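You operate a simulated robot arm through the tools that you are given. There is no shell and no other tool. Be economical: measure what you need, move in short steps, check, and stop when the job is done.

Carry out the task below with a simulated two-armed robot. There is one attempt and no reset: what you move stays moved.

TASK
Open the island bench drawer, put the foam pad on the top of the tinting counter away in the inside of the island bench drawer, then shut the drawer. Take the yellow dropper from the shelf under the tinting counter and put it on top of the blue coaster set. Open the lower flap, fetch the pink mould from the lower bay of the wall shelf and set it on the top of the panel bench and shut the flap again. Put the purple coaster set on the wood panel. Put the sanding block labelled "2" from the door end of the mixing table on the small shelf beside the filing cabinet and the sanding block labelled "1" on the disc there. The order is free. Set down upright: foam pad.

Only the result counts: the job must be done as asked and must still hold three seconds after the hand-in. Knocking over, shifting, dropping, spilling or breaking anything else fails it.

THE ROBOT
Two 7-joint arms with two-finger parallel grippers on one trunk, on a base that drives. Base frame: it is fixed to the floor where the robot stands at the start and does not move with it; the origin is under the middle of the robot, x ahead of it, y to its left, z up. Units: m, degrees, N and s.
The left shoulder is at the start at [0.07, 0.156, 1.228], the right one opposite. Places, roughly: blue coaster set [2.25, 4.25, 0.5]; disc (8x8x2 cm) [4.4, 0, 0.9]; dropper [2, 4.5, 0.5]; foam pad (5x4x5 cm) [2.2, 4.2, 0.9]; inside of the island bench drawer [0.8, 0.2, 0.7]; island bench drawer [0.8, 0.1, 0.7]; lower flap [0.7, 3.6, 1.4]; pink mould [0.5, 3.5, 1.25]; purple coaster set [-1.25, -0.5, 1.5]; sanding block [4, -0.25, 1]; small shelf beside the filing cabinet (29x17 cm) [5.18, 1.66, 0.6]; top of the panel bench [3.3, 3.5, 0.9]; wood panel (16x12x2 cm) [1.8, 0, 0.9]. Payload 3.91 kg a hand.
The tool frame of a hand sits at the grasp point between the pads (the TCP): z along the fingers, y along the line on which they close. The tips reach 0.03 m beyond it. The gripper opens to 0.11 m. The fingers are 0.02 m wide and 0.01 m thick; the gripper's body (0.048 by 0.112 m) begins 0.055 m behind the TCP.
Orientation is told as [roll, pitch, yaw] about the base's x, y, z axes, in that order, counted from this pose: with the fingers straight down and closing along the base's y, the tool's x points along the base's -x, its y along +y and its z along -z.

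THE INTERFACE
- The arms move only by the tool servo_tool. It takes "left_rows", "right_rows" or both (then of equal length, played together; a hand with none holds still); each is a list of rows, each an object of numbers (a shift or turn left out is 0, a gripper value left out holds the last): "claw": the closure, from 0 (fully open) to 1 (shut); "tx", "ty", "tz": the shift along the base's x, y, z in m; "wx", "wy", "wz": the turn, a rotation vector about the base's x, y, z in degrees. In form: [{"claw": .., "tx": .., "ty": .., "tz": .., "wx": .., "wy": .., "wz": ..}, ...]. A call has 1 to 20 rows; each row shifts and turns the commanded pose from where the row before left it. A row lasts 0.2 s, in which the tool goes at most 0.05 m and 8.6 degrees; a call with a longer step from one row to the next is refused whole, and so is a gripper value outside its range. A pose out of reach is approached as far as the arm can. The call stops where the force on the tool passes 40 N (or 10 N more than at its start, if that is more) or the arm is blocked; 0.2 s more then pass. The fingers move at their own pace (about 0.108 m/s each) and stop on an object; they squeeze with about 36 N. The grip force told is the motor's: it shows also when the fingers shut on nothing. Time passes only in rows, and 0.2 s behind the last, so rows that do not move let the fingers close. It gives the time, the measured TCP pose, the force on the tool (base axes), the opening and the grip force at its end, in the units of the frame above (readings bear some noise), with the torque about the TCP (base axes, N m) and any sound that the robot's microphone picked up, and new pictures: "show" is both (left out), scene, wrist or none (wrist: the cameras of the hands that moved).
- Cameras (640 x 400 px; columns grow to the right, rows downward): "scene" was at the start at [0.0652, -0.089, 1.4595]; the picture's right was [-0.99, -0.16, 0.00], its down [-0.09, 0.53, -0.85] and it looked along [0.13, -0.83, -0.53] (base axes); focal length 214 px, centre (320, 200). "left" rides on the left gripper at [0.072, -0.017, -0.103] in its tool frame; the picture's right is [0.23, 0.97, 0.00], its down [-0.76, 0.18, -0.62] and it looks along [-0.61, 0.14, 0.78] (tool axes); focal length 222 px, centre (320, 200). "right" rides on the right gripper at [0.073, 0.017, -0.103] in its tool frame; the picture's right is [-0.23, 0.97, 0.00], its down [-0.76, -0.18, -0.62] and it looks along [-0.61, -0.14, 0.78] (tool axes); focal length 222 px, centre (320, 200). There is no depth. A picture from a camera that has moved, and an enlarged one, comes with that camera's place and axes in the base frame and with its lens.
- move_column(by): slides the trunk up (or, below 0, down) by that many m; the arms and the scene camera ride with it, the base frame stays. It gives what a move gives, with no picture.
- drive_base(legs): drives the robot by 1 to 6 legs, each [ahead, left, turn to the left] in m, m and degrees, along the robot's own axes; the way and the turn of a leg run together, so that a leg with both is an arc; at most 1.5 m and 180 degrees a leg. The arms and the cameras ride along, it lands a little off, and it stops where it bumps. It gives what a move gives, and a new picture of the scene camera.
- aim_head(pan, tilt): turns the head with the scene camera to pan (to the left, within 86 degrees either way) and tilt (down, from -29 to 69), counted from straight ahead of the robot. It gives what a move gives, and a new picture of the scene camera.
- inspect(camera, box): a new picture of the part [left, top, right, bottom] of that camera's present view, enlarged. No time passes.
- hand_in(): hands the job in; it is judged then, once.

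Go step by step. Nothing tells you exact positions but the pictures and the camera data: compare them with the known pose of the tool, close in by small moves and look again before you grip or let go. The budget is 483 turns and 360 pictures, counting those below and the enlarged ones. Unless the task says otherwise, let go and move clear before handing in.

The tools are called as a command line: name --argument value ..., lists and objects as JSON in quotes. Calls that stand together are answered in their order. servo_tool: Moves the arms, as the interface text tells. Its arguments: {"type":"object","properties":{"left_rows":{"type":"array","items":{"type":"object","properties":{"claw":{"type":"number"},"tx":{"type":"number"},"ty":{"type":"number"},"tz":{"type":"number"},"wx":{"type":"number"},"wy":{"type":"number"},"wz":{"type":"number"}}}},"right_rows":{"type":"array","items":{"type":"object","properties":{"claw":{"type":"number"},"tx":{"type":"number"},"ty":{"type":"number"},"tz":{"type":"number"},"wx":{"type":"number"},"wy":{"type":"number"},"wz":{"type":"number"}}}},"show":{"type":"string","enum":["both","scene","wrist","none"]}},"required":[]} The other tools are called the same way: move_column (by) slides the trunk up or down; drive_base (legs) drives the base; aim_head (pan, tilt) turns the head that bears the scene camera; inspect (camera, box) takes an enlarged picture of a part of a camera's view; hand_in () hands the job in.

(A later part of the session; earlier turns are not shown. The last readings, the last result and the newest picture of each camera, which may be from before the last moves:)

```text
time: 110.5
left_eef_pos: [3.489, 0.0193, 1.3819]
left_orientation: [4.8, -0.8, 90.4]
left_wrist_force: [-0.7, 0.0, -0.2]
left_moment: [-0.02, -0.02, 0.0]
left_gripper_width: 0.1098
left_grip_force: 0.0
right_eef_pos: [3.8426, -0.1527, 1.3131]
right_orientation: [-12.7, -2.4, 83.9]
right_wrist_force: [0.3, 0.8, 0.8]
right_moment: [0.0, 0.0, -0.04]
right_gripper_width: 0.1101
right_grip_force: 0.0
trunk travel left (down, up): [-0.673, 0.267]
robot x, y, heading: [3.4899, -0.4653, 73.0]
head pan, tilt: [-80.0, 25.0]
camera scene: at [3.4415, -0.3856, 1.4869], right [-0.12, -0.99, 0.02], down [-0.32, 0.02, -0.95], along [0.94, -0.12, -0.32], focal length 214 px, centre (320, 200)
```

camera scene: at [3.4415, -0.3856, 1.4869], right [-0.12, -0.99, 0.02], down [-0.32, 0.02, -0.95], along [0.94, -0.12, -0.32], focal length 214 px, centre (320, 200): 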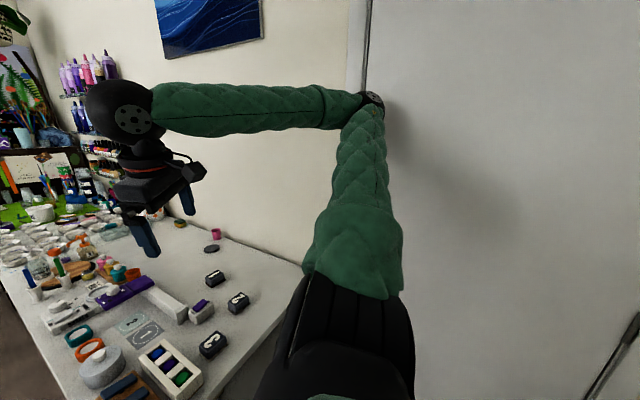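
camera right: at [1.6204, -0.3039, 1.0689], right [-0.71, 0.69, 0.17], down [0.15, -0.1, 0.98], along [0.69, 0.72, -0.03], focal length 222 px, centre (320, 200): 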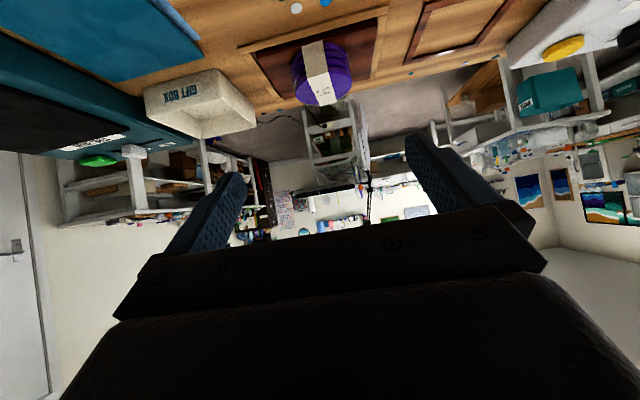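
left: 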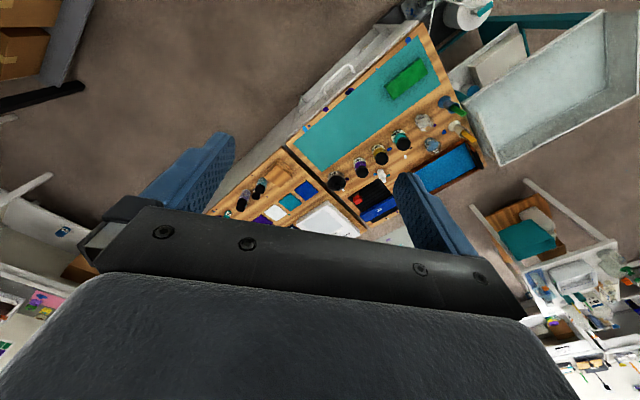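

drive_base --legs '[[-0.05, 0.1, 0]]'

```text
time: 111.3
left_eef_pos: [3.6131, 0.048, 1.3765]
left_orientation: [9.4, -3.6, 106.0]
left_wrist_force: [0.0, -0.7, -1.8]
left_moment: [0.1, 0.0, -0.04]
left_gripper_width: 0.1102
left_grip_force: 0.0
right_eef_pos: [3.9313, -0.1046, 1.3173]
right_orientation: [-18.3, -1.7, 91.2]
right_wrist_force: [-0.2, -0.4, -0.3]
right_moment: [-0.02, -0.01, 0.01]
right_gripper_width: 0.1101
right_grip_force: 0.1
trunk travel left (down, up): [-0.673, 0.267]
robot x, y, heading: [3.4744, -0.4577, 74.6]
head pan, tilt: [-80.0, 25.0]
stopped in leg 1: the robot was blocked; the commanded pose is now the measured one
camera scene: at [3.4115, -0.3696, 1.4873], right [-0.1, -1.0, 0.02], down [-0.31, 0.01, -0.95], along [0.94, -0.1, -0.31], focal length 214 px, centre (320, 200)
```

scene: 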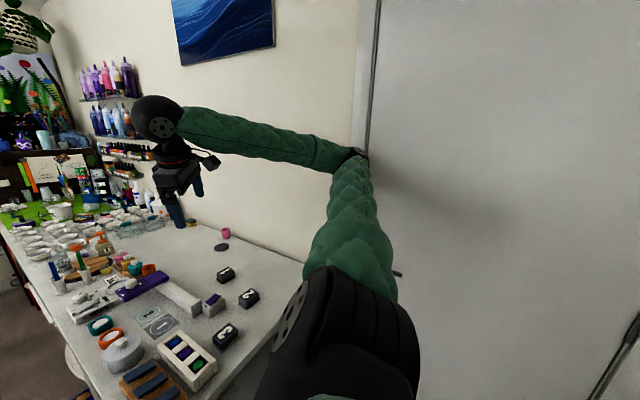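

aim_head --pan 40 --tilt 30

```text
time: 113.3
left_eef_pos: [3.6087, 0.0477, 1.3799]
left_orientation: [9.2, -3.3, 106.4]
left_wrist_force: [0.4, 0.3, 0.5]
left_moment: [-0.01, -0.01, -0.01]
left_gripper_width: 0.1101
left_grip_force: 0.0
right_eef_pos: [3.9258, -0.1017, 1.3159]
right_orientation: [-18.5, -1.7, 92.0]
right_wrist_force: [0.4, 0.4, 0.2]
right_moment: [0.0, 0.01, -0.01]
right_gripper_width: 0.11
right_grip_force: 0.0
trunk travel left (down, up): [-0.673, 0.267]
robot x, y, heading: [3.4798, -0.4553, 75.4]
head pan, tilt: [40.0, 30.0]
camera scene: at [3.2863, -0.2834, 1.4631], right [0.9, 0.43, 0.09], down [0.31, -0.48, -0.82], along [-0.31, 0.77, -0.56], focal length 214 px, centre (320, 200)
```

scene: 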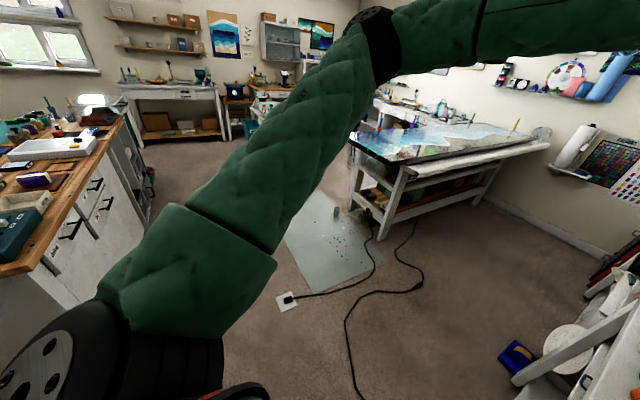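

servo_tool --right_rows '[{"tx": -0.02, "ty": 0.015, "tz": 0.03}, {"tx": -0.02, "ty": 0.015, "tz": 0.03}, {"tx": -0.02, "ty": 0.015, "tz": 0.03}, {"tx": -0.02, "ty": 0.015, "tz": 0.03}, {"tx": -0.02, "ty": 0.015, "tz": 0.03}]' --show "none"

aim_head --pan -80 --tilt 35

```text
time: 113.6
left_eef_pos: [3.705, 0.0746, 1.3537]
left_orientation: [14.5, -7.0, 113.1]
left_wrist_force: [12.6, 16.4, 2.8]
left_moment: [-1.34, 1.0, 0.47]
left_gripper_width: 0.1101
left_grip_force: 0.1
right_eef_pos: [4.0123, -0.0297, 1.2966]
right_orientation: [-16.9, -0.2, 97.7]
right_wrist_force: [-5.5, -10.9, -14.6]
right_moment: [1.09, -0.78, 0.49]
right_gripper_width: 0.11
right_grip_force: 0.0
trunk travel left (down, up): [-0.673, 0.267]
robot x, y, heading: [3.4762, -0.4324, 79.1]
head pan, tilt: [40.0, 30.0]
stopped in row 1 (left hand): the arm was blocked; the commanded pose is now the measured one
```

```text
time: 115.6
left_eef_pos: [3.699, 0.068, 1.3558]
left_orientation: [14.4, -6.6, 111.5]
left_wrist_force: [0.0, 0.5, 0.0]
left_moment: [-0.01, -0.02, 0.0]
left_gripper_width: 0.1102
left_grip_force: 0.0
right_eef_pos: [3.9805, -0.0116, 1.2755]
right_orientation: [-14.0, -2.1, 100.7]
right_wrist_force: [0.7, -0.9, 0.6]
right_moment: [0.02, 0.01, 0.0]
right_gripper_width: 0.1098
right_grip_force: 0.1
trunk travel left (down, up): [-0.673, 0.267]
robot x, y, heading: [3.4795, -0.4203, 80.7]
head pan, tilt: [-80.0, 35.0]
camera scene: at [3.4846, -0.355, 1.4657], right [0.02, -1.0, 0.01], down [-0.52, -0.02, -0.85], along [0.85, 0.01, -0.52], focal length 214 px, centre (320, 200)
```

scene: 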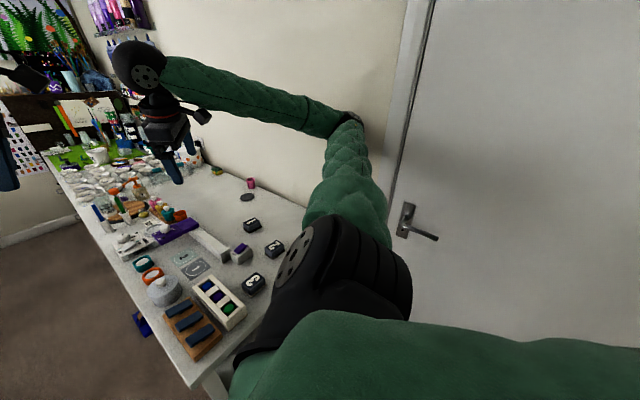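

drive_base --legs '[[-0.02, 0.06, 0]]'

```text
time: 116.3
left_eef_pos: [3.77, 0.1189, 1.3231]
left_orientation: [19.2, -9.1, 116.6]
left_wrist_force: [-3.8, 0.2, 0.9]
left_moment: [-0.09, -0.4, 0.0]
left_gripper_width: 0.1101
left_grip_force: 0.0
right_eef_pos: [4.0428, 0.0734, 1.2159]
right_orientation: [-8.9, 0.2, 105.6]
right_wrist_force: [-4.6, 1.4, 2.9]
right_moment: [-0.15, -0.35, -0.04]
right_gripper_width: 0.1102
right_grip_force: 0.0
trunk travel left (down, up): [-0.673, 0.267]
robot x, y, heading: [3.4709, -0.3839, 86.2]
head pan, tilt: [-80.0, 35.0]
stopped in leg 1: the robot was blocked; the commanded pose is now the measured one
camera scene: at [3.5462, -0.3178, 1.4563], right [0.11, -0.99, 0.01], down [-0.56, -0.07, -0.82], along [0.82, 0.09, -0.57], focal length 214 px, centre (320, 200)
```

scene: 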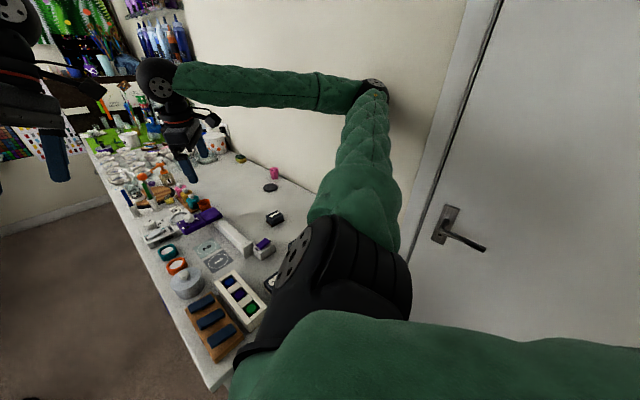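

drive_base --legs '[[0, 0, 25]]'

```text
time: 117.0
left_eef_pos: [3.7569, 0.1109, 1.329]
left_orientation: [18.7, -9.3, 117.4]
left_wrist_force: [0.9, 0.7, 0.8]
left_moment: [-0.03, 0.04, 0.03]
left_gripper_width: 0.11
left_grip_force: 0.0
right_eef_pos: [4.0342, 0.0685, 1.2274]
right_orientation: [-9.9, 0.0, 106.3]
right_wrist_force: [-0.5, -1.0, 0.1]
right_moment: [-0.01, 0.02, 0.01]
right_gripper_width: 0.1101
right_grip_force: 0.0
trunk travel left (down, up): [-0.673, 0.267]
robot x, y, heading: [3.4736, -0.3884, 87.0]
head pan, tilt: [-80.0, 35.0]
stopped in leg 1: the robot was blocked; the commanded pose is now the measured one
camera scene: at [3.549, -0.3221, 1.4576], right [0.13, -0.99, 0.0], down [-0.56, -0.08, -0.82], along [0.82, 0.1, -0.57], focal length 214 px, centre (320, 200)
```

scene: 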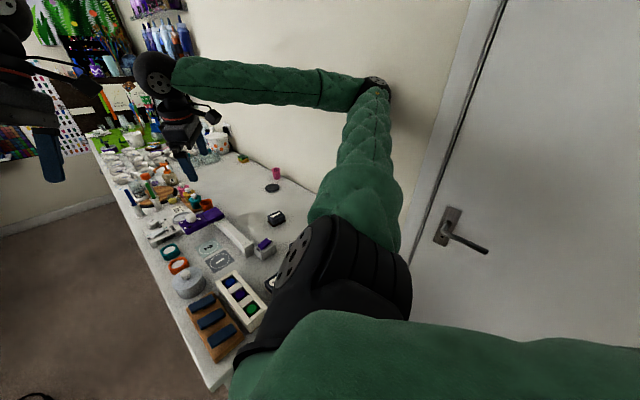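

servo_tool --right_rows '[{"tz": 0.03}, {"tz": 0.03}, {"tx": 0.012, "ty": 0.028, "tz": 0.015}, {"tx": 0.012, "ty": 0.028, "tz": 0.015}, {"tx": 0.012, "ty": 0.028, "tz": 0.015}]' --show "scene"

```text
time: 118.2
left_eef_pos: [3.7725, 0.1087, 1.3238]
left_orientation: [19.4, -9.7, 117.3]
left_wrist_force: [0.5, -0.2, 0.5]
left_moment: [-0.04, 0.0, 0.01]
left_gripper_width: 0.1098
left_grip_force: 0.1
right_eef_pos: [4.0817, 0.1513, 1.3254]
right_orientation: [-8.9, -0.4, 106.3]
right_wrist_force: [0.5, 1.0, -0.2]
right_moment: [0.0, 0.02, -0.01]
right_gripper_width: 0.1099
right_grip_force: 0.1
trunk travel left (down, up): [-0.673, 0.267]
robot x, y, heading: [3.4741, -0.3876, 87.3]
head pan, tilt: [-80.0, 35.0]
camera scene: at [3.5662, -0.3258, 1.455], right [0.13, -0.99, 0.0], down [-0.57, -0.07, -0.82], along [0.81, 0.1, -0.57], focal length 214 px, centre (320, 200)
```

scene: 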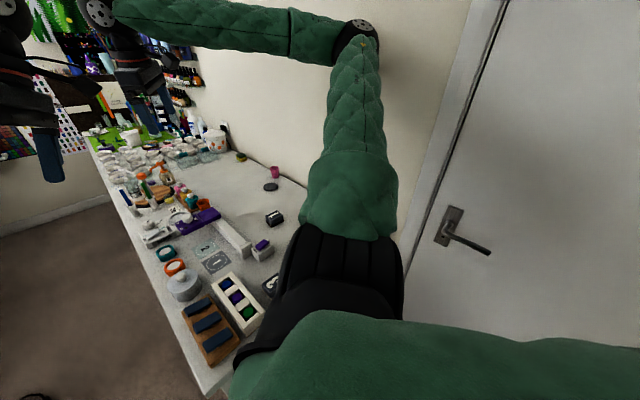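

servo_tool --right_rows '[{"tx": -0.005, "ty": 0.02, "tz": 0.025}, {"tx": -0.005, "ty": 0.02, "tz": 0.025}, {"tx": -0.005, "ty": 0.02, "tz": 0.025}, {"tx": -0.005, "ty": 0.02, "tz": 0.025}, {"tx": -0.005, "ty": 0.02, "tz": 0.02}]' --show "scene"

```text
time: 119.5
left_eef_pos: [3.7717, 0.1096, 1.3246]
left_orientation: [19.1, -9.7, 117.2]
left_wrist_force: [0.2, -0.4, 0.2]
left_moment: [-0.02, 0.05, 0.01]
left_gripper_width: 0.1099
left_grip_force: 0.0
right_eef_pos: [4.0557, 0.2497, 1.4447]
right_orientation: [-9.1, -0.4, 106.3]
right_wrist_force: [0.2, -0.9, -0.6]
right_moment: [-0.02, -0.01, 0.02]
right_gripper_width: 0.1101
right_grip_force: 0.1
trunk travel left (down, up): [-0.673, 0.267]
robot x, y, heading: [3.4738, -0.388, 87.3]
head pan, tilt: [-80.0, 35.0]
camera scene: at [3.5644, -0.3259, 1.4551], right [0.13, -0.99, 0.0], down [-0.57, -0.07, -0.82], along [0.81, 0.1, -0.57], focal length 214 px, centre (320, 200)
```

scene: 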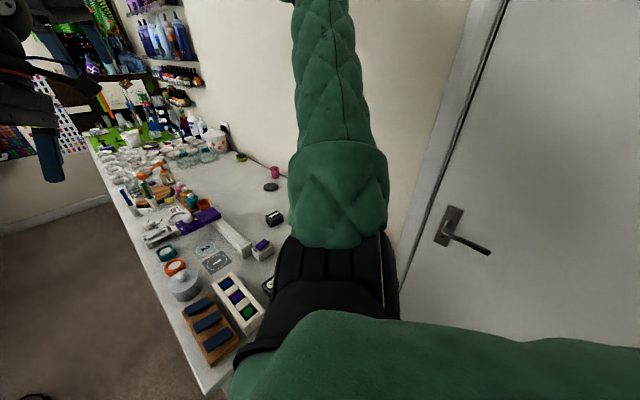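

drive_base --legs '[[-0.08, 0.06, 0]]'

```text
time: 120.6
left_eef_pos: [3.7062, 0.0305, 1.3268]
left_orientation: [19.2, -9.7, 117.3]
left_wrist_force: [0.0, 0.1, -0.4]
left_moment: [0.01, -0.02, -0.02]
left_gripper_width: 0.1101
left_grip_force: 0.1
right_eef_pos: [3.9914, 0.1717, 1.4468]
right_orientation: [-9.3, -0.4, 106.4]
right_wrist_force: [-1.2, -0.3, 0.2]
right_moment: [0.01, -0.01, -0.02]
right_gripper_width: 0.1099
right_grip_force: 0.0
trunk travel left (down, up): [-0.673, 0.267]
robot x, y, heading: [3.4089, -0.463, 87.3]
head pan, tilt: [-80.0, 35.0]
camera scene: at [3.501, -0.405, 1.4553], right [0.13, -0.99, 0.0], down [-0.57, -0.07, -0.82], along [0.81, 0.1, -0.57], focal length 214 px, centre (320, 200)
```

scene: 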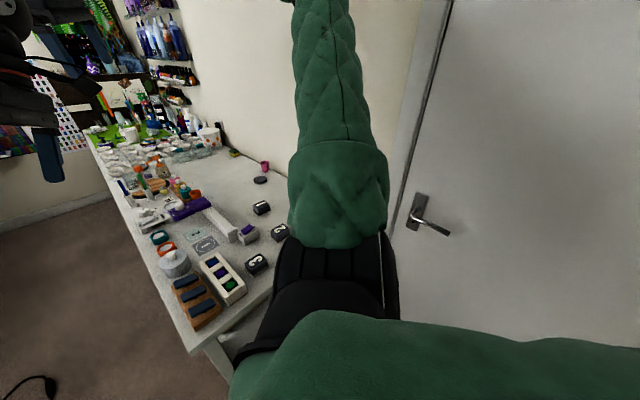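

drive_base --legs '[[0.26, 0.4, 0], [0, 0, -123]]'

```text
time: 128.5
left_eef_pos: [3.279, -0.7085, 1.3259]
left_orientation: [19.2, -9.7, -5.8]
left_wrist_force: [0.0, 0.3, 0.4]
left_moment: [-0.04, -0.01, 0.03]
left_gripper_width: 0.1101
left_grip_force: 0.0
right_eef_pos: [3.2409, -1.0252, 1.4449]
right_orientation: [-9.1, -0.4, -16.7]
right_wrist_force: [0.0, 0.1, 0.0]
right_moment: [0.01, -0.04, 0.02]
right_gripper_width: 0.1101
right_grip_force: 0.0
trunk travel left (down, up): [-0.673, 0.267]
robot x, y, heading: [3.025, -0.1889, -36.0]
head pan, tilt: [-80.0, 35.0]
camera scene: at [3.0276, -0.2981, 1.4552], right [-0.9, 0.44, 0.0], down [0.25, 0.52, -0.82], along [-0.36, -0.74, -0.57], focal length 214 px, centre (320, 200)
```

scene: 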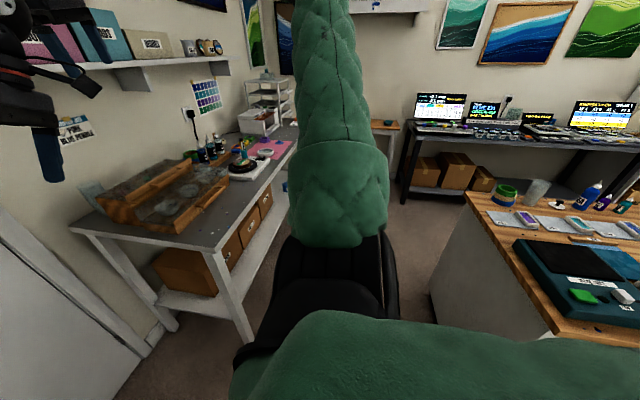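

servo_tool --left_rows '[{"tx": 0.0238, "ty": 0.0415, "tz": 0.0083, "wz": 5.8}, {"tx": 0.0238, "ty": 0.0415, "tz": 0.0083, "wy": 4.85}, {"tx": 0.0238, "ty": 0.0415, "tz": 0.0083, "wy": 4.85}, {"tx": 0.0238, "ty": 0.0415, "tz": 0.0083, "wx": -6.4}, {"tx": 0.0238, "ty": 0.0415, "tz": 0.0083, "wx": -6.4}, {"tx": 0.0238, "ty": 0.0415, "tz": 0.0083, "wx": -6.4}, {"tx": 0.0238, "ty": 0.0415, "tz": 0.0083, "wz": -7.2}, {"tx": 0.0238, "ty": 0.0415, "tz": 0.0083, "wz": -7.2}, {"tx": 0.0238, "ty": 0.0415, "tz": 0.0083, "wz": -7.2}, {"tx": 0.0238, "ty": 0.0415, "tz": 0.0083, "wz": -7.2}, {"tx": 0.0238, "ty": 0.0415, "tz": 0.0083, "wz": -7.2}, {"tx": 0.0238, "ty": 0.0415, "tz": 0.0083}]' --right_rows '[{"tx": 0.001, "ty": 0.025, "wz": 8.35}, {"tx": 0.001, "ty": 0.025, "wz": 8.35}, {"tx": 0.001, "ty": 0.025, "wx": 4.55}, {"tx": 0.001, "ty": 0.025, "wx": 4.55}, {"tx": 0.001, "ty": 0.025, "wz": -7.2}, {"tx": 0.001, "ty": 0.025, "wz": -7.2}, {"tx": 0.001, "ty": 0.025, "wz": -7.2}, {"tx": 0.001, "ty": 0.025, "wz": -7.2}, {"tx": 0.001, "ty": 0.025, "wz": -7.2}, {"tx": 0.001, "ty": 0.025}, {"tx": 0.001, "ty": 0.025}, {"tx": 0.001, "ty": 0.025}]' --show "none"

aim_head --pan 45 --tilt 40

```text
time: 131.1
left_eef_pos: [3.5617, -0.2025, 1.4243]
left_orientation: [-0.2, -0.1, -36.1]
left_wrist_force: [0.4, -0.3, 0.4]
left_moment: [-0.03, 0.01, -0.04]
left_gripper_width: 0.1099
left_grip_force: 0.1
right_eef_pos: [3.2508, -0.7181, 1.4482]
right_orientation: [-0.2, -0.5, -36.1]
right_wrist_force: [-0.5, 0.5, 0.7]
right_moment: [-0.08, -0.05, 0.01]
right_gripper_width: 0.1096
right_grip_force: 0.1
trunk travel left (down, up): [-0.673, 0.267]
robot x, y, heading: [3.0243, -0.188, -36.0]
head pan, tilt: [-80.0, 35.0]
```

```text
time: 133.2
left_eef_pos: [3.5627, -0.2066, 1.4221]
left_orientation: [0.0, 0.0, -36.1]
left_wrist_force: [-1.4, -1.0, -0.4]
left_moment: [0.02, -0.01, 0.0]
left_gripper_width: 0.11
left_grip_force: 0.1
right_eef_pos: [3.2533, -0.7232, 1.4453]
right_orientation: [-0.1, -0.4, -36.0]
right_wrist_force: [0.2, 0.2, 0.3]
right_moment: [-0.01, 0.01, 0.05]
right_gripper_width: 0.1103
right_grip_force: 0.1
trunk travel left (down, up): [-0.673, 0.267]
robot x, y, heading: [3.0239, -0.1898, -36.0]
head pan, tilt: [45.0, 40.0]
camera scene: at [3.15, -0.2045, 1.4477], right [0.16, -0.99, 0.0], down [-0.63, -0.1, -0.77], along [0.76, 0.12, -0.64], focal length 214 px, centre (320, 200)
```

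scene: 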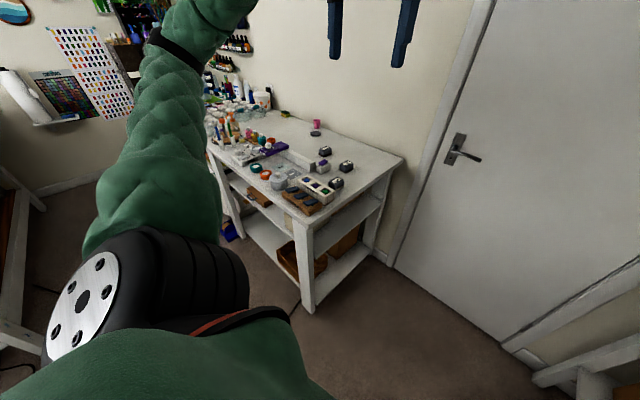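

drive_base --legs '[[0, 0.67, 0]]'

aim_head --pan 0 --tilt 50

```text
time: 136.9
left_eef_pos: [3.9512, 0.3381, 1.4231]
left_orientation: [0.0, 0.1, -35.6]
left_wrist_force: [0.9, -0.1, 0.6]
left_moment: [-0.01, 0.0, 0.0]
left_gripper_width: 0.1099
left_grip_force: 0.0
right_eef_pos: [3.6446, -0.1789, 1.4465]
right_orientation: [0.0, -0.3, -35.6]
right_wrist_force: [0.0, 0.1, -0.7]
right_moment: [0.01, -0.02, 0.0]
right_gripper_width: 0.1098
right_grip_force: 0.1
trunk travel left (down, up): [-0.673, 0.267]
robot x, y, heading: [3.4078, 0.3569, -35.5]
head pan, tilt: [45.0, 40.0]
camera scene: at [3.5384, 0.3381, 1.4477], right [0.17, -0.99, 0.0], down [-0.63, -0.11, -0.77], along [0.76, 0.13, -0.64], focal length 214 px, centre (320, 200)
```

scene: 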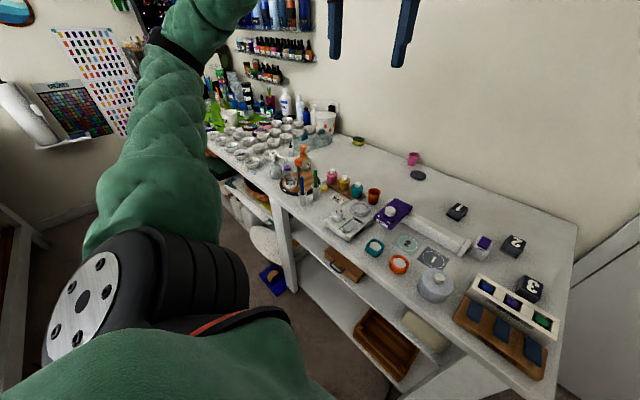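

```text
time: 138.0
left_eef_pos: [3.9512, 0.3397, 1.4241]
left_orientation: [0.0, -0.1, -35.8]
left_wrist_force: [0.9, 0.1, -0.3]
left_moment: [0.0, 0.0, 0.01]
left_gripper_width: 0.11
left_grip_force: 0.0
right_eef_pos: [3.645, -0.1787, 1.4455]
right_orientation: [-0.1, -0.3, -35.6]
right_wrist_force: [0.3, -0.3, 0.7]
right_moment: [0.03, 0.02, 0.02]
right_gripper_width: 0.1101
right_grip_force: 0.2
trunk travel left (down, up): [-0.673, 0.267]
robot x, y, heading: [3.4133, 0.3544, -35.6]
head pan, tilt: [0.0, 50.0]
camera scene: at [3.5175, 0.2795, 1.4335], right [-0.58, -0.82, 0.0], down [-0.62, 0.44, -0.64], along [0.52, -0.37, -0.77], focal length 214 px, centre (320, 200)
```

scene: 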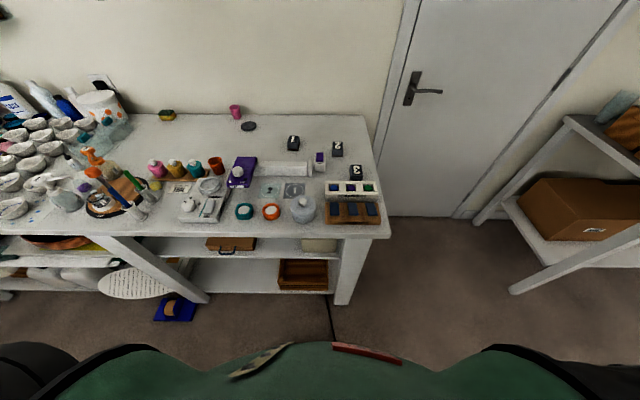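

inspect --camera "scene" --box '[220, 90, 400, 240]'

```text
2.67 times, centred on (310, 165) of scene
camera zoom: at [3.5175, 0.2795, 1.4335], right [-0.58, -0.82, 0.0], down [-0.62, 0.44, -0.64], along [0.52, -0.37, -0.77], focal length 572 px, centre (347, 293)
```

zoom: 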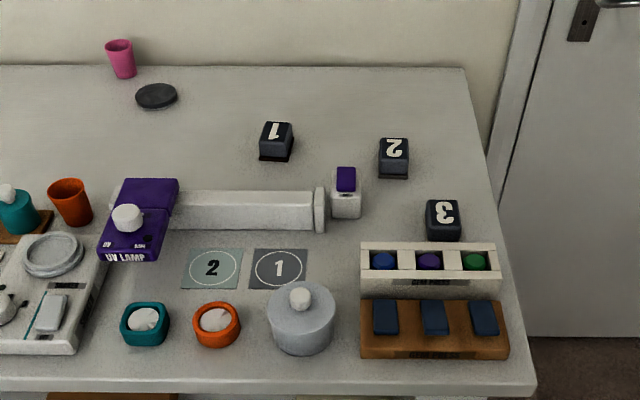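

drive_base --legs '[[0.07, 0.1, 0]]'

```text
time: 139.2
left_eef_pos: [4.0654, 0.3768, 1.424]
left_orientation: [0.0, 0.0, -35.7]
left_wrist_force: [0.2, 0.0, -0.4]
left_moment: [0.02, 0.06, 0.01]
left_gripper_width: 0.1098
left_grip_force: 0.0
right_eef_pos: [3.7561, -0.1394, 1.4465]
right_orientation: [-0.1, -0.3, -35.7]
right_wrist_force: [-0.2, 0.5, 0.1]
right_moment: [0.0, 0.02, 0.02]
right_gripper_width: 0.1101
right_grip_force: 0.0
trunk travel left (down, up): [-0.673, 0.267]
robot x, y, heading: [3.5262, 0.393, -35.7]
head pan, tilt: [0.0, 50.0]
camera scene: at [3.6309, 0.3189, 1.4336], right [-0.58, -0.81, 0.0], down [-0.62, 0.45, -0.64], along [0.52, -0.37, -0.77], focal length 214 px, centre (320, 200)
```

scene: 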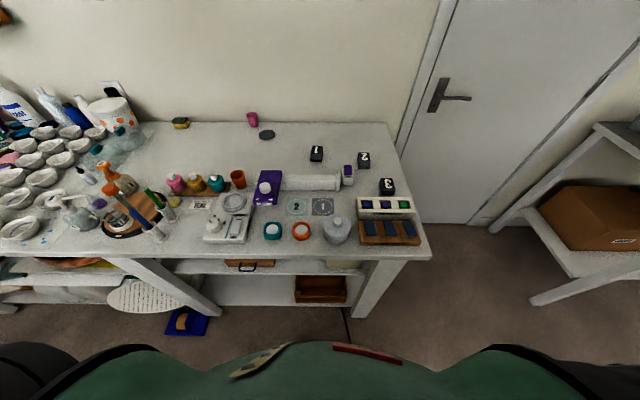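

move_column --by -0.15

servo_tool --right_rows '[{"tx": 0.029, "ty": -0.0027, "tz": -0.032, "wx": -4.37, "wy": -6.1, "claw": 0.36}, {"tx": 0.029, "ty": -0.0027, "tz": -0.032, "wx": -4.37, "wy": -6.1}, {"tx": 0.029, "ty": -0.0027, "tz": -0.032, "wx": -4.37, "wy": -6.1}, {"tx": 0.029, "ty": -0.0027, "tz": -0.032, "wx": -4.37, "wy": -6.1}, {"tx": 0.029, "ty": -0.0027, "tz": -0.032}, {"tx": 0.029, "ty": -0.0027, "tz": -0.032}, {"tx": 0.029, "ty": -0.0027, "tz": -0.032}, {"tx": 0.029, "ty": -0.0027, "tz": -0.032}, {"tx": 0.029, "ty": -0.0027, "tz": -0.032}, {}]'

```text
time: 141.0
left_eef_pos: [4.0644, 0.377, 1.2745]
left_orientation: [0.1, 0.0, -35.7]
left_wrist_force: [-0.8, -0.7, 1.0]
left_moment: [0.02, 0.03, 0.02]
left_gripper_width: 0.1102
left_grip_force: 0.2
right_eef_pos: [3.7565, -0.1413, 1.2962]
right_orientation: [0.0, -0.4, -35.9]
right_wrist_force: [1.2, 0.1, -0.5]
right_moment: [0.0, -0.01, -0.01]
right_gripper_width: 0.1101
right_grip_force: 0.2
trunk travel left (down, up): [-0.523, 0.417]
robot x, y, heading: [3.527, 0.3924, -35.6]
head pan, tilt: [0.0, 50.0]
```

```text
time: 143.2
left_eef_pos: [4.0643, 0.3776, 1.2747]
left_orientation: [0.0, -0.1, -35.6]
left_wrist_force: [0.0, 0.4, 0.0]
left_moment: [-0.03, -0.03, -0.03]
left_gripper_width: 0.11
left_grip_force: 0.0
right_eef_pos: [4.0175, -0.1621, 1.0073]
right_orientation: [0.1, -30.5, -35.8]
right_wrist_force: [-0.4, -0.3, 0.3]
right_moment: [0.02, 0.0, -0.01]
right_gripper_width: 0.0706
right_grip_force: 0.1
trunk travel left (down, up): [-0.523, 0.417]
robot x, y, heading: [3.5259, 0.394, -35.6]
head pan, tilt: [0.0, 50.0]
camera scene: at [3.6298, 0.3197, 1.2837], right [-0.58, -0.81, 0.0], down [-0.62, 0.44, -0.64], along [0.52, -0.37, -0.77], focal length 214 px, centre (320, 200)
camera right: at [3.9348, -0.0817, 1.0602], right [0.73, 0.68, 0.12], down [0.17, -0.34, 0.92], along [0.66, -0.65, -0.37], focal length 222 px, centre (320, 200)
```

scene: 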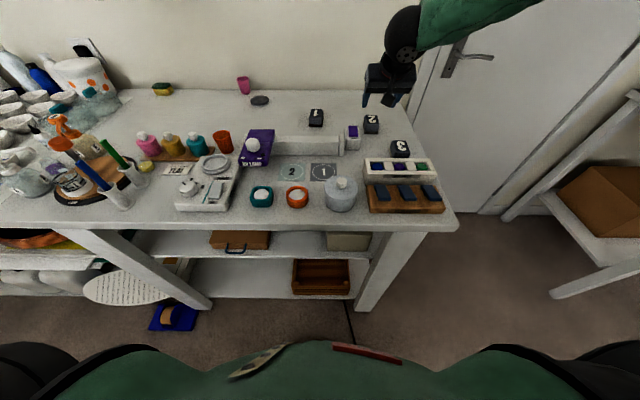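
right: 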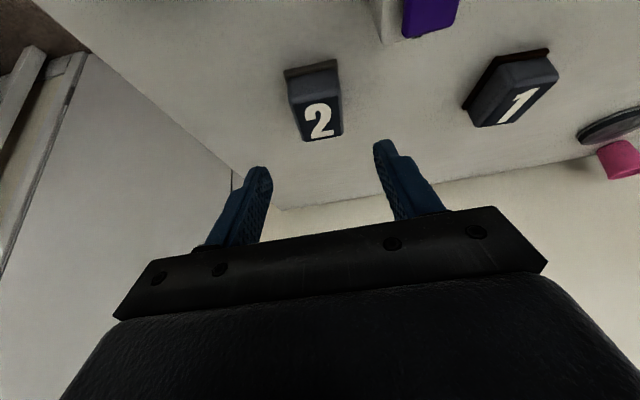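

servo_tool --right_rows '[{"tx": 0.0085, "ty": -0.0064, "tz": -0.0204}, {"tx": 0.0085, "ty": -0.0064, "tz": -0.0204}, {"tx": 0.0085, "ty": -0.0064, "tz": -0.0204}, {"tx": 0.0085, "ty": -0.0064, "tz": -0.02}, {"tx": 0.0085, "ty": -0.0064, "tz": -0.018}, {}]' --show "wrist"

inspect --camera "scene" --box '[290, 60, 450, 180]'

```text
time: 144.4
left_eef_pos: [4.0626, 0.3777, 1.274]
left_orientation: [-0.1, 0.0, -36.0]
left_wrist_force: [1.2, 0.1, -0.1]
left_moment: [0.04, 0.02, 0.01]
left_gripper_width: 0.11
left_grip_force: 0.0
right_eef_pos: [4.0585, -0.1924, 0.921]
right_orientation: [0.2, -31.0, -35.8]
right_wrist_force: [-39.5, 27.1, 67.0]
right_moment: [-1.51, 2.54, -1.92]
right_gripper_width: 0.0705
right_grip_force: 0.1
trunk travel left (down, up): [-0.523, 0.417]
robot x, y, heading: [3.5253, 0.3909, -35.7]
head pan, tilt: [0.0, 50.0]
stopped in row 5 (right hand): the force on the tool passed its limit at 102 N (the readings are from after the stop); the commanded pose is now the measured one
camera right: at [3.9757, -0.1111, 0.972], right [0.73, 0.68, 0.12], down [0.16, -0.34, 0.93], along [0.67, -0.65, -0.36], focal length 222 px, centre (320, 200)
```

right: 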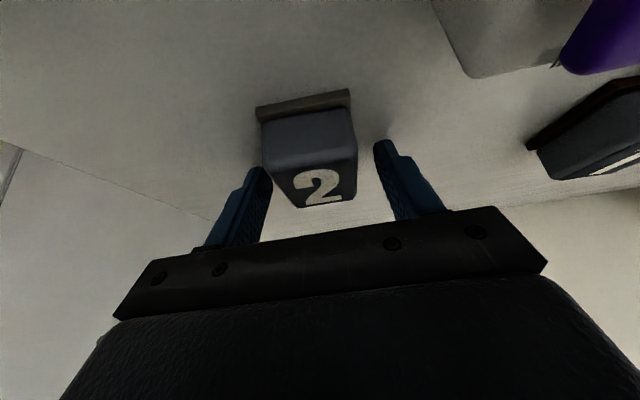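

```text
3.33 times, centred on (370, 120) of scene
camera zoom: at [3.6288, 0.3208, 1.2844], right [-0.58, -0.81, 0.0], down [-0.62, 0.45, -0.64], along [0.52, -0.38, -0.76], focal length 715 px, centre (153, 467)
```

zoom: 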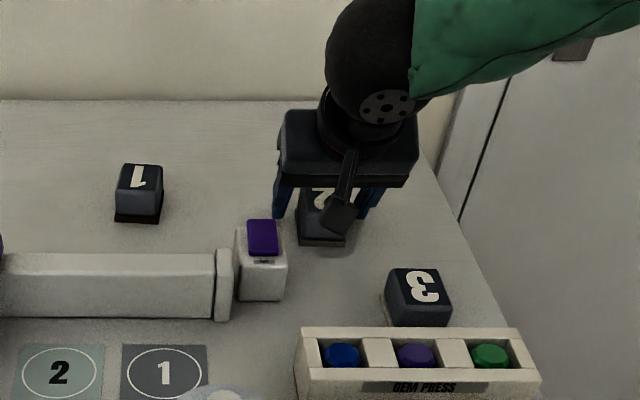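

servo_tool --right_rows '[{"tz": 0.007}, {"tx": -0.004, "ty": -0.0057}, {"claw": 1}, {"claw": 1}, {"claw": 1}, {"claw": 1}]' --show "wrist"

```text
time: 145.8
left_eef_pos: [4.0634, 0.3757, 1.2734]
left_orientation: [0.0, 0.0, -35.8]
left_wrist_force: [-0.9, 0.3, 0.1]
left_moment: [0.04, 0.0, -0.01]
left_gripper_width: 0.11
left_grip_force: 0.1
right_eef_pos: [4.0568, -0.2007, 0.9241]
right_orientation: [0.2, -30.7, -35.8]
right_wrist_force: [-0.7, -0.3, 0.2]
right_moment: [-0.03, -0.02, 0.0]
right_gripper_width: 0.0443
right_grip_force: 36.1
trunk travel left (down, up): [-0.523, 0.417]
robot x, y, heading: [3.5281, 0.3955, -35.7]
head pan, tilt: [0.0, 50.0]
camera right: at [3.9732, -0.1197, 0.9746], right [0.73, 0.68, 0.12], down [0.17, -0.34, 0.92], along [0.67, -0.65, -0.36], focal length 222 px, centre (320, 200)
```

right: 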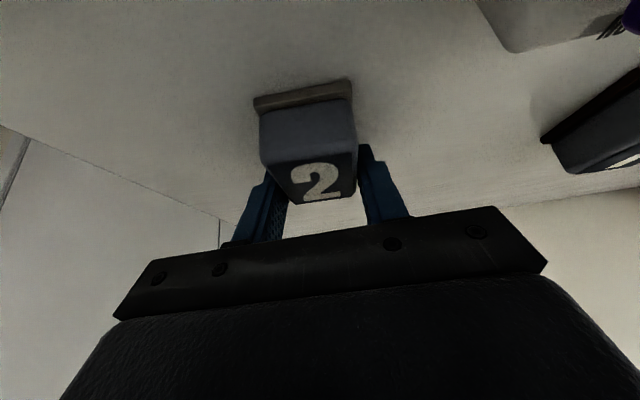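

servo_tool --right_rows '[{"claw": 0.4}, {"claw": 0.4}, {"tx": -0.0122, "ty": 0.0087}, {"claw": 1}, {"claw": 1}, {"claw": 1}]' --show "wrist"

```text
time: 147.2
left_eef_pos: [4.0645, 0.3763, 1.2736]
left_orientation: [0.0, 0.0, -35.8]
left_wrist_force: [-0.1, -0.2, -1.0]
left_moment: [0.0, 0.0, 0.01]
left_gripper_width: 0.1101
left_grip_force: 0.1
right_eef_pos: [4.0444, -0.1915, 0.9234]
right_orientation: [0.1, -30.8, -35.8]
right_wrist_force: [-1.8, 2.2, 6.8]
right_moment: [-0.11, 0.14, -0.11]
right_gripper_width: 0.0438
right_grip_force: 36.2
trunk travel left (down, up): [-0.523, 0.417]
robot x, y, heading: [3.5259, 0.3961, -35.5]
head pan, tilt: [0.0, 50.0]
camera right: at [3.9613, -0.1104, 0.9751], right [0.73, 0.68, 0.12], down [0.17, -0.34, 0.92], along [0.67, -0.65, -0.36], focal length 222 px, centre (320, 200)
```

right: 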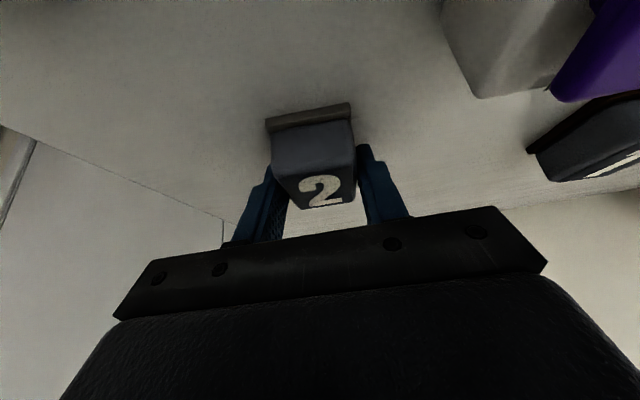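

servo_tool --right_rows '[{"tz": 0.02}, {"tz": 0.04}, {"tz": 0.04}, {"tz": 0.04}, {"tz": 0.04}, {"tz": 0.04}, {"tx": -0.045, "ty": -0.0}, {"tx": -0.045, "ty": -0.0}, {"tx": -0.045, "ty": -0.0}, {"tx": -0.045, "ty": -0.0}, {"tx": -0.045, "ty": -0.0}]' --show "both"

```text
time: 149.6
left_eef_pos: [4.0628, 0.3764, 1.2746]
left_orientation: [0.1, 0.0, -35.8]
left_wrist_force: [-1.1, 0.1, -0.2]
left_moment: [-0.03, -0.03, 0.0]
left_gripper_width: 0.11
left_grip_force: 0.0
right_eef_pos: [3.8166, -0.1897, 1.1416]
right_orientation: [0.3, -30.9, -35.8]
right_wrist_force: [-0.3, -0.4, 0.1]
right_moment: [-0.01, 0.0, -0.01]
right_gripper_width: 0.0441
right_grip_force: 35.6
trunk travel left (down, up): [-0.523, 0.417]
robot x, y, heading: [3.5245, 0.3945, -35.5]
head pan, tilt: [0.0, 50.0]
camera scene: at [3.6289, 0.3185, 1.2837], right [-0.58, -0.81, 0.0], down [-0.62, 0.45, -0.64], along [0.52, -0.37, -0.77], focal length 214 px, centre (320, 200)
camera right: at [3.734, -0.109, 1.1935], right [0.73, 0.68, 0.12], down [0.17, -0.34, 0.92], along [0.67, -0.65, -0.36], focal length 222 px, centre (320, 200)
```

scene: 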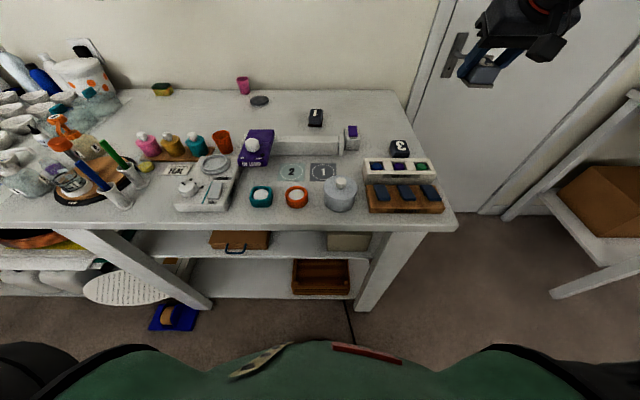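
right: 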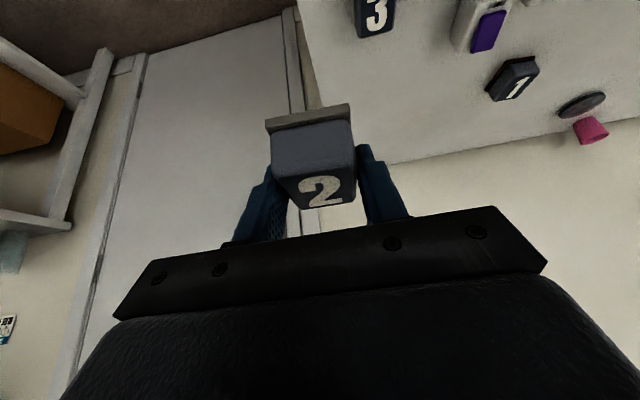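

servo_tool --left_rows '[{"tx": 0.0073, "ty": -0.044, "wx": -4.37, "wy": -6.1, "claw": 0.36}, {"tx": 0.0073, "ty": -0.044, "wx": -4.37, "wy": -6.1}, {"tx": 0.0073, "ty": -0.044, "wx": -4.37, "wy": -6.1}, {"tx": 0.0073, "ty": -0.044, "wx": -4.37, "wy": -6.1}, {"tx": 0.0073, "ty": -0.044}, {"tx": 0.0073, "ty": -0.044}, {"tx": 0.0073, "ty": -0.044}, {"tx": 0.0073, "ty": -0.044}, {"tx": 0.0073, "ty": -0.044}, {"tz": -0.0395}, {"tz": -0.0395}, {"tz": -0.0395}, {"tz": -0.0395}, {"tz": -0.0395}, {"tz": -0.0395}, {}]' --show "both"

```text
time: 153.0
left_eef_pos: [4.1298, -0.0207, 1.0363]
left_orientation: [0.1, -30.1, -35.9]
left_wrist_force: [0.1, 0.2, -0.1]
left_moment: [0.04, -0.03, -0.03]
left_gripper_width: 0.0704
left_grip_force: 0.0
right_eef_pos: [3.819, -0.1913, 1.1417]
right_orientation: [0.2, -30.7, -35.8]
right_wrist_force: [-0.7, 0.1, 0.0]
right_moment: [-0.01, -0.02, 0.0]
right_gripper_width: 0.044
right_grip_force: 35.9
trunk travel left (down, up): [-0.523, 0.417]
robot x, y, heading: [3.5283, 0.3925, -35.6]
head pan, tilt: [0.0, 50.0]
camera scene: at [3.6302, 0.3185, 1.2836], right [-0.58, -0.81, 0.0], down [-0.62, 0.45, -0.64], along [0.52, -0.37, -0.77], focal length 214 px, centre (320, 200)
camera left: at [4.0277, 0.034, 1.0905], right [0.41, 0.91, -0.11], down [0.38, -0.06, 0.92], along [0.83, -0.42, -0.37], focal length 222 px, centre (320, 200)
```

scene: 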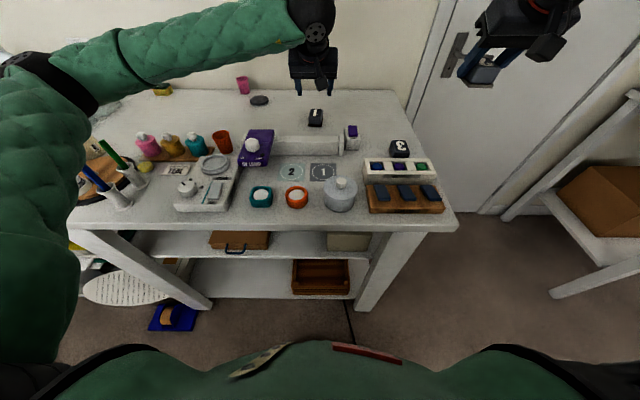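
left: 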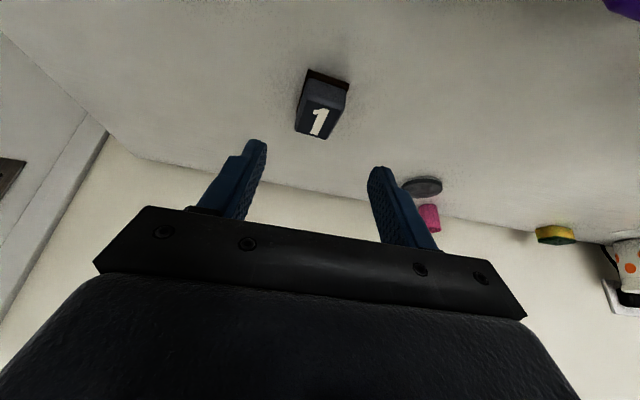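

servo_tool --left_rows '[{"tx": 0.0118, "ty": -0.0074, "tz": -0.022}, {"tx": 0.0118, "ty": -0.0074, "tz": -0.022}, {"tx": 0.0118, "ty": -0.0074, "tz": -0.022}, {"tx": 0.0118, "ty": -0.0074, "tz": -0.022}, {"tx": 0.0118, "ty": -0.0074, "tz": -0.021}, {}]' --show "wrist"

```text
time: 154.4
left_eef_pos: [4.1859, -0.0593, 0.934]
left_orientation: [0.4, -30.4, -36.0]
left_wrist_force: [0.5, -0.4, -0.5]
left_moment: [-0.01, 0.01, 0.03]
left_gripper_width: 0.0704
left_grip_force: 0.1
right_eef_pos: [3.8135, -0.1912, 1.1439]
right_orientation: [0.4, -30.9, -36.0]
right_wrist_force: [-0.3, -0.2, -0.3]
right_moment: [0.01, -0.01, -0.02]
right_gripper_width: 0.0443
right_grip_force: 36.2
trunk travel left (down, up): [-0.523, 0.417]
robot x, y, heading: [3.5262, 0.3947, -35.6]
head pan, tilt: [0.0, 50.0]
camera left: at [4.083, -0.0041, 0.9868], right [0.41, 0.9, -0.11], down [0.38, -0.06, 0.92], along [0.83, -0.42, -0.37], focal length 222 px, centre (320, 200)
```

left: 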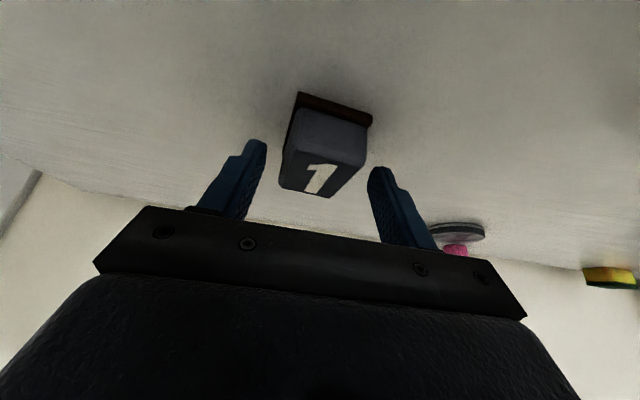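

servo_tool --left_rows '[{"tz": -0.004}, {"tz": -0.003}, {"claw": 1}, {"claw": 1}, {"claw": 1}, {"claw": 1}]' --show "wrist"

```text
time: 155.8
left_eef_pos: [4.1835, -0.0581, 0.9286]
left_orientation: [0.5, -30.5, -36.0]
left_wrist_force: [-0.1, -0.9, 2.7]
left_moment: [-0.14, -0.07, 0.02]
left_gripper_width: 0.0423
left_grip_force: 35.9
right_eef_pos: [3.8119, -0.1923, 1.1433]
right_orientation: [0.5, -31.0, -36.0]
right_wrist_force: [0.0, 0.8, -0.2]
right_moment: [-0.01, -0.02, -0.01]
right_gripper_width: 0.0438
right_grip_force: 36.7
trunk travel left (down, up): [-0.523, 0.417]
robot x, y, heading: [3.5257, 0.3951, -35.7]
head pan, tilt: [0.0, 50.0]
camera left: at [4.0817, -0.0043, 0.9804], right [0.41, 0.9, -0.11], down [0.38, -0.06, 0.92], along [0.83, -0.42, -0.36], focal length 222 px, centre (320, 200)
```

left: 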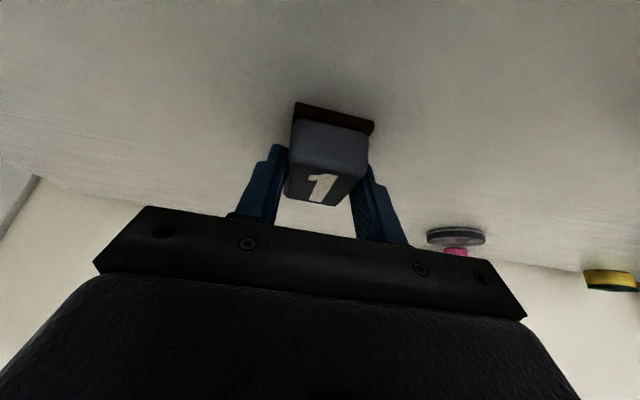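

servo_tool --left_rows '[{"tz": 0.02}, {"tz": 0.035}, {"tz": 0.035}, {"tx": 0.02, "ty": 0.008}, {"tx": 0.03, "ty": 0.012}, {"tx": 0.03, "ty": 0.012}, {"tx": 0.03, "ty": 0.012}, {}]' --show "wrist"

inspect --camera "scene" --box '[200, 30, 400, 150]'

```text
time: 157.6
left_eef_pos: [4.2988, -0.0137, 1.01]
left_orientation: [0.2, -30.0, -35.9]
left_wrist_force: [-0.4, -0.6, -0.5]
left_moment: [0.01, 0.01, 0.0]
left_gripper_width: 0.0422
left_grip_force: 36.2
right_eef_pos: [3.8173, -0.1905, 1.1411]
right_orientation: [0.3, -30.7, -35.8]
right_wrist_force: [0.0, -1.1, 0.1]
right_moment: [-0.02, 0.02, 0.02]
right_gripper_width: 0.0441
right_grip_force: 36.2
trunk travel left (down, up): [-0.523, 0.417]
robot x, y, heading: [3.5264, 0.3939, -35.5]
head pan, tilt: [0.0, 50.0]
camera left: at [4.1964, 0.0409, 1.0637], right [0.41, 0.91, -0.11], down [0.39, -0.06, 0.92], along [0.83, -0.42, -0.37], focal length 222 px, centre (320, 200)
```

left: 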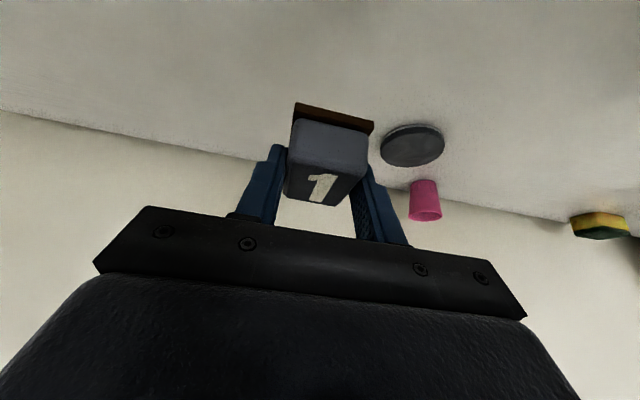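

```text
3.20 times, centred on (300, 90) of scene
camera zoom: at [3.6305, 0.318, 1.2835], right [-0.58, -0.81, 0.0], down [-0.62, 0.45, -0.64], along [0.52, -0.37, -0.77], focal length 686 px, centre (384, 552)
```

zoom: 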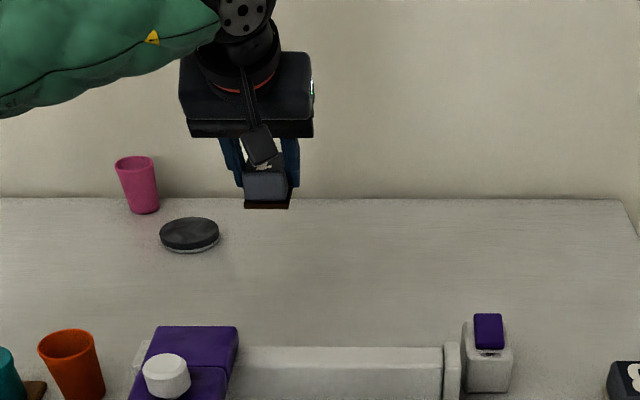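

servo_tool --left_rows '[{"tx": 0.0293, "ty": 0.0128}, {"tx": 0.0293, "ty": 0.0128}, {"tx": 0.0293, "ty": 0.0128}, {"tx": 0.0293, "ty": 0.0128}, {"tz": -0.02}, {"tz": -0.02}, {}]' --show "wrist"

inspect --camera "scene" --box '[210, 40, 330, 120]'

```text
time: 159.2
left_eef_pos: [4.4168, 0.0353, 0.9804]
left_orientation: [0.3, -30.4, -35.9]
left_wrist_force: [-0.3, 0.8, -1.0]
left_moment: [0.02, 0.0, -0.02]
left_gripper_width: 0.0422
left_grip_force: 35.9
right_eef_pos: [3.8152, -0.1922, 1.1445]
right_orientation: [0.3, -30.8, -35.9]
right_wrist_force: [0.7, -0.2, -0.4]
right_moment: [-0.02, 0.0, -0.01]
right_gripper_width: 0.0439
right_grip_force: 36.3
trunk travel left (down, up): [-0.523, 0.417]
robot x, y, heading: [3.5327, 0.3951, -35.7]
head pan, tilt: [0.0, 50.0]
camera left: at [4.313, 0.0892, 1.0323], right [0.41, 0.9, -0.11], down [0.38, -0.06, 0.92], along [0.83, -0.42, -0.37], focal length 222 px, centre (320, 200)
```

left: 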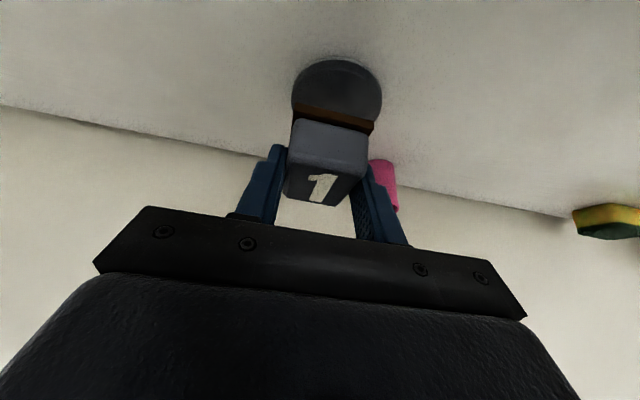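

```text
5.00 times, centred on (270, 80) of scene
camera zoom: at [3.6279, 0.317, 1.2858], right [-0.58, -0.81, 0.0], down [-0.62, 0.45, -0.64], along [0.52, -0.37, -0.77], focal length 1072 px, centre (570, 800)
```

zoom: 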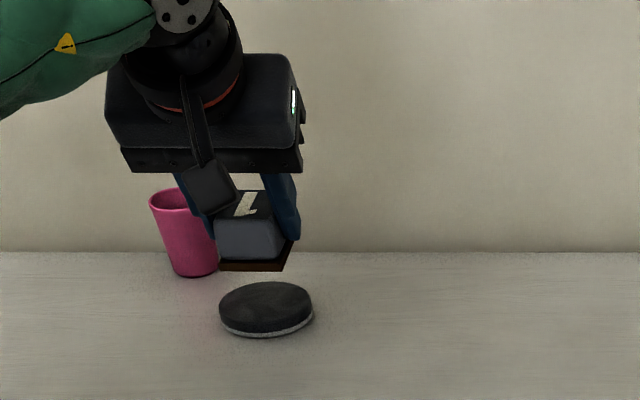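

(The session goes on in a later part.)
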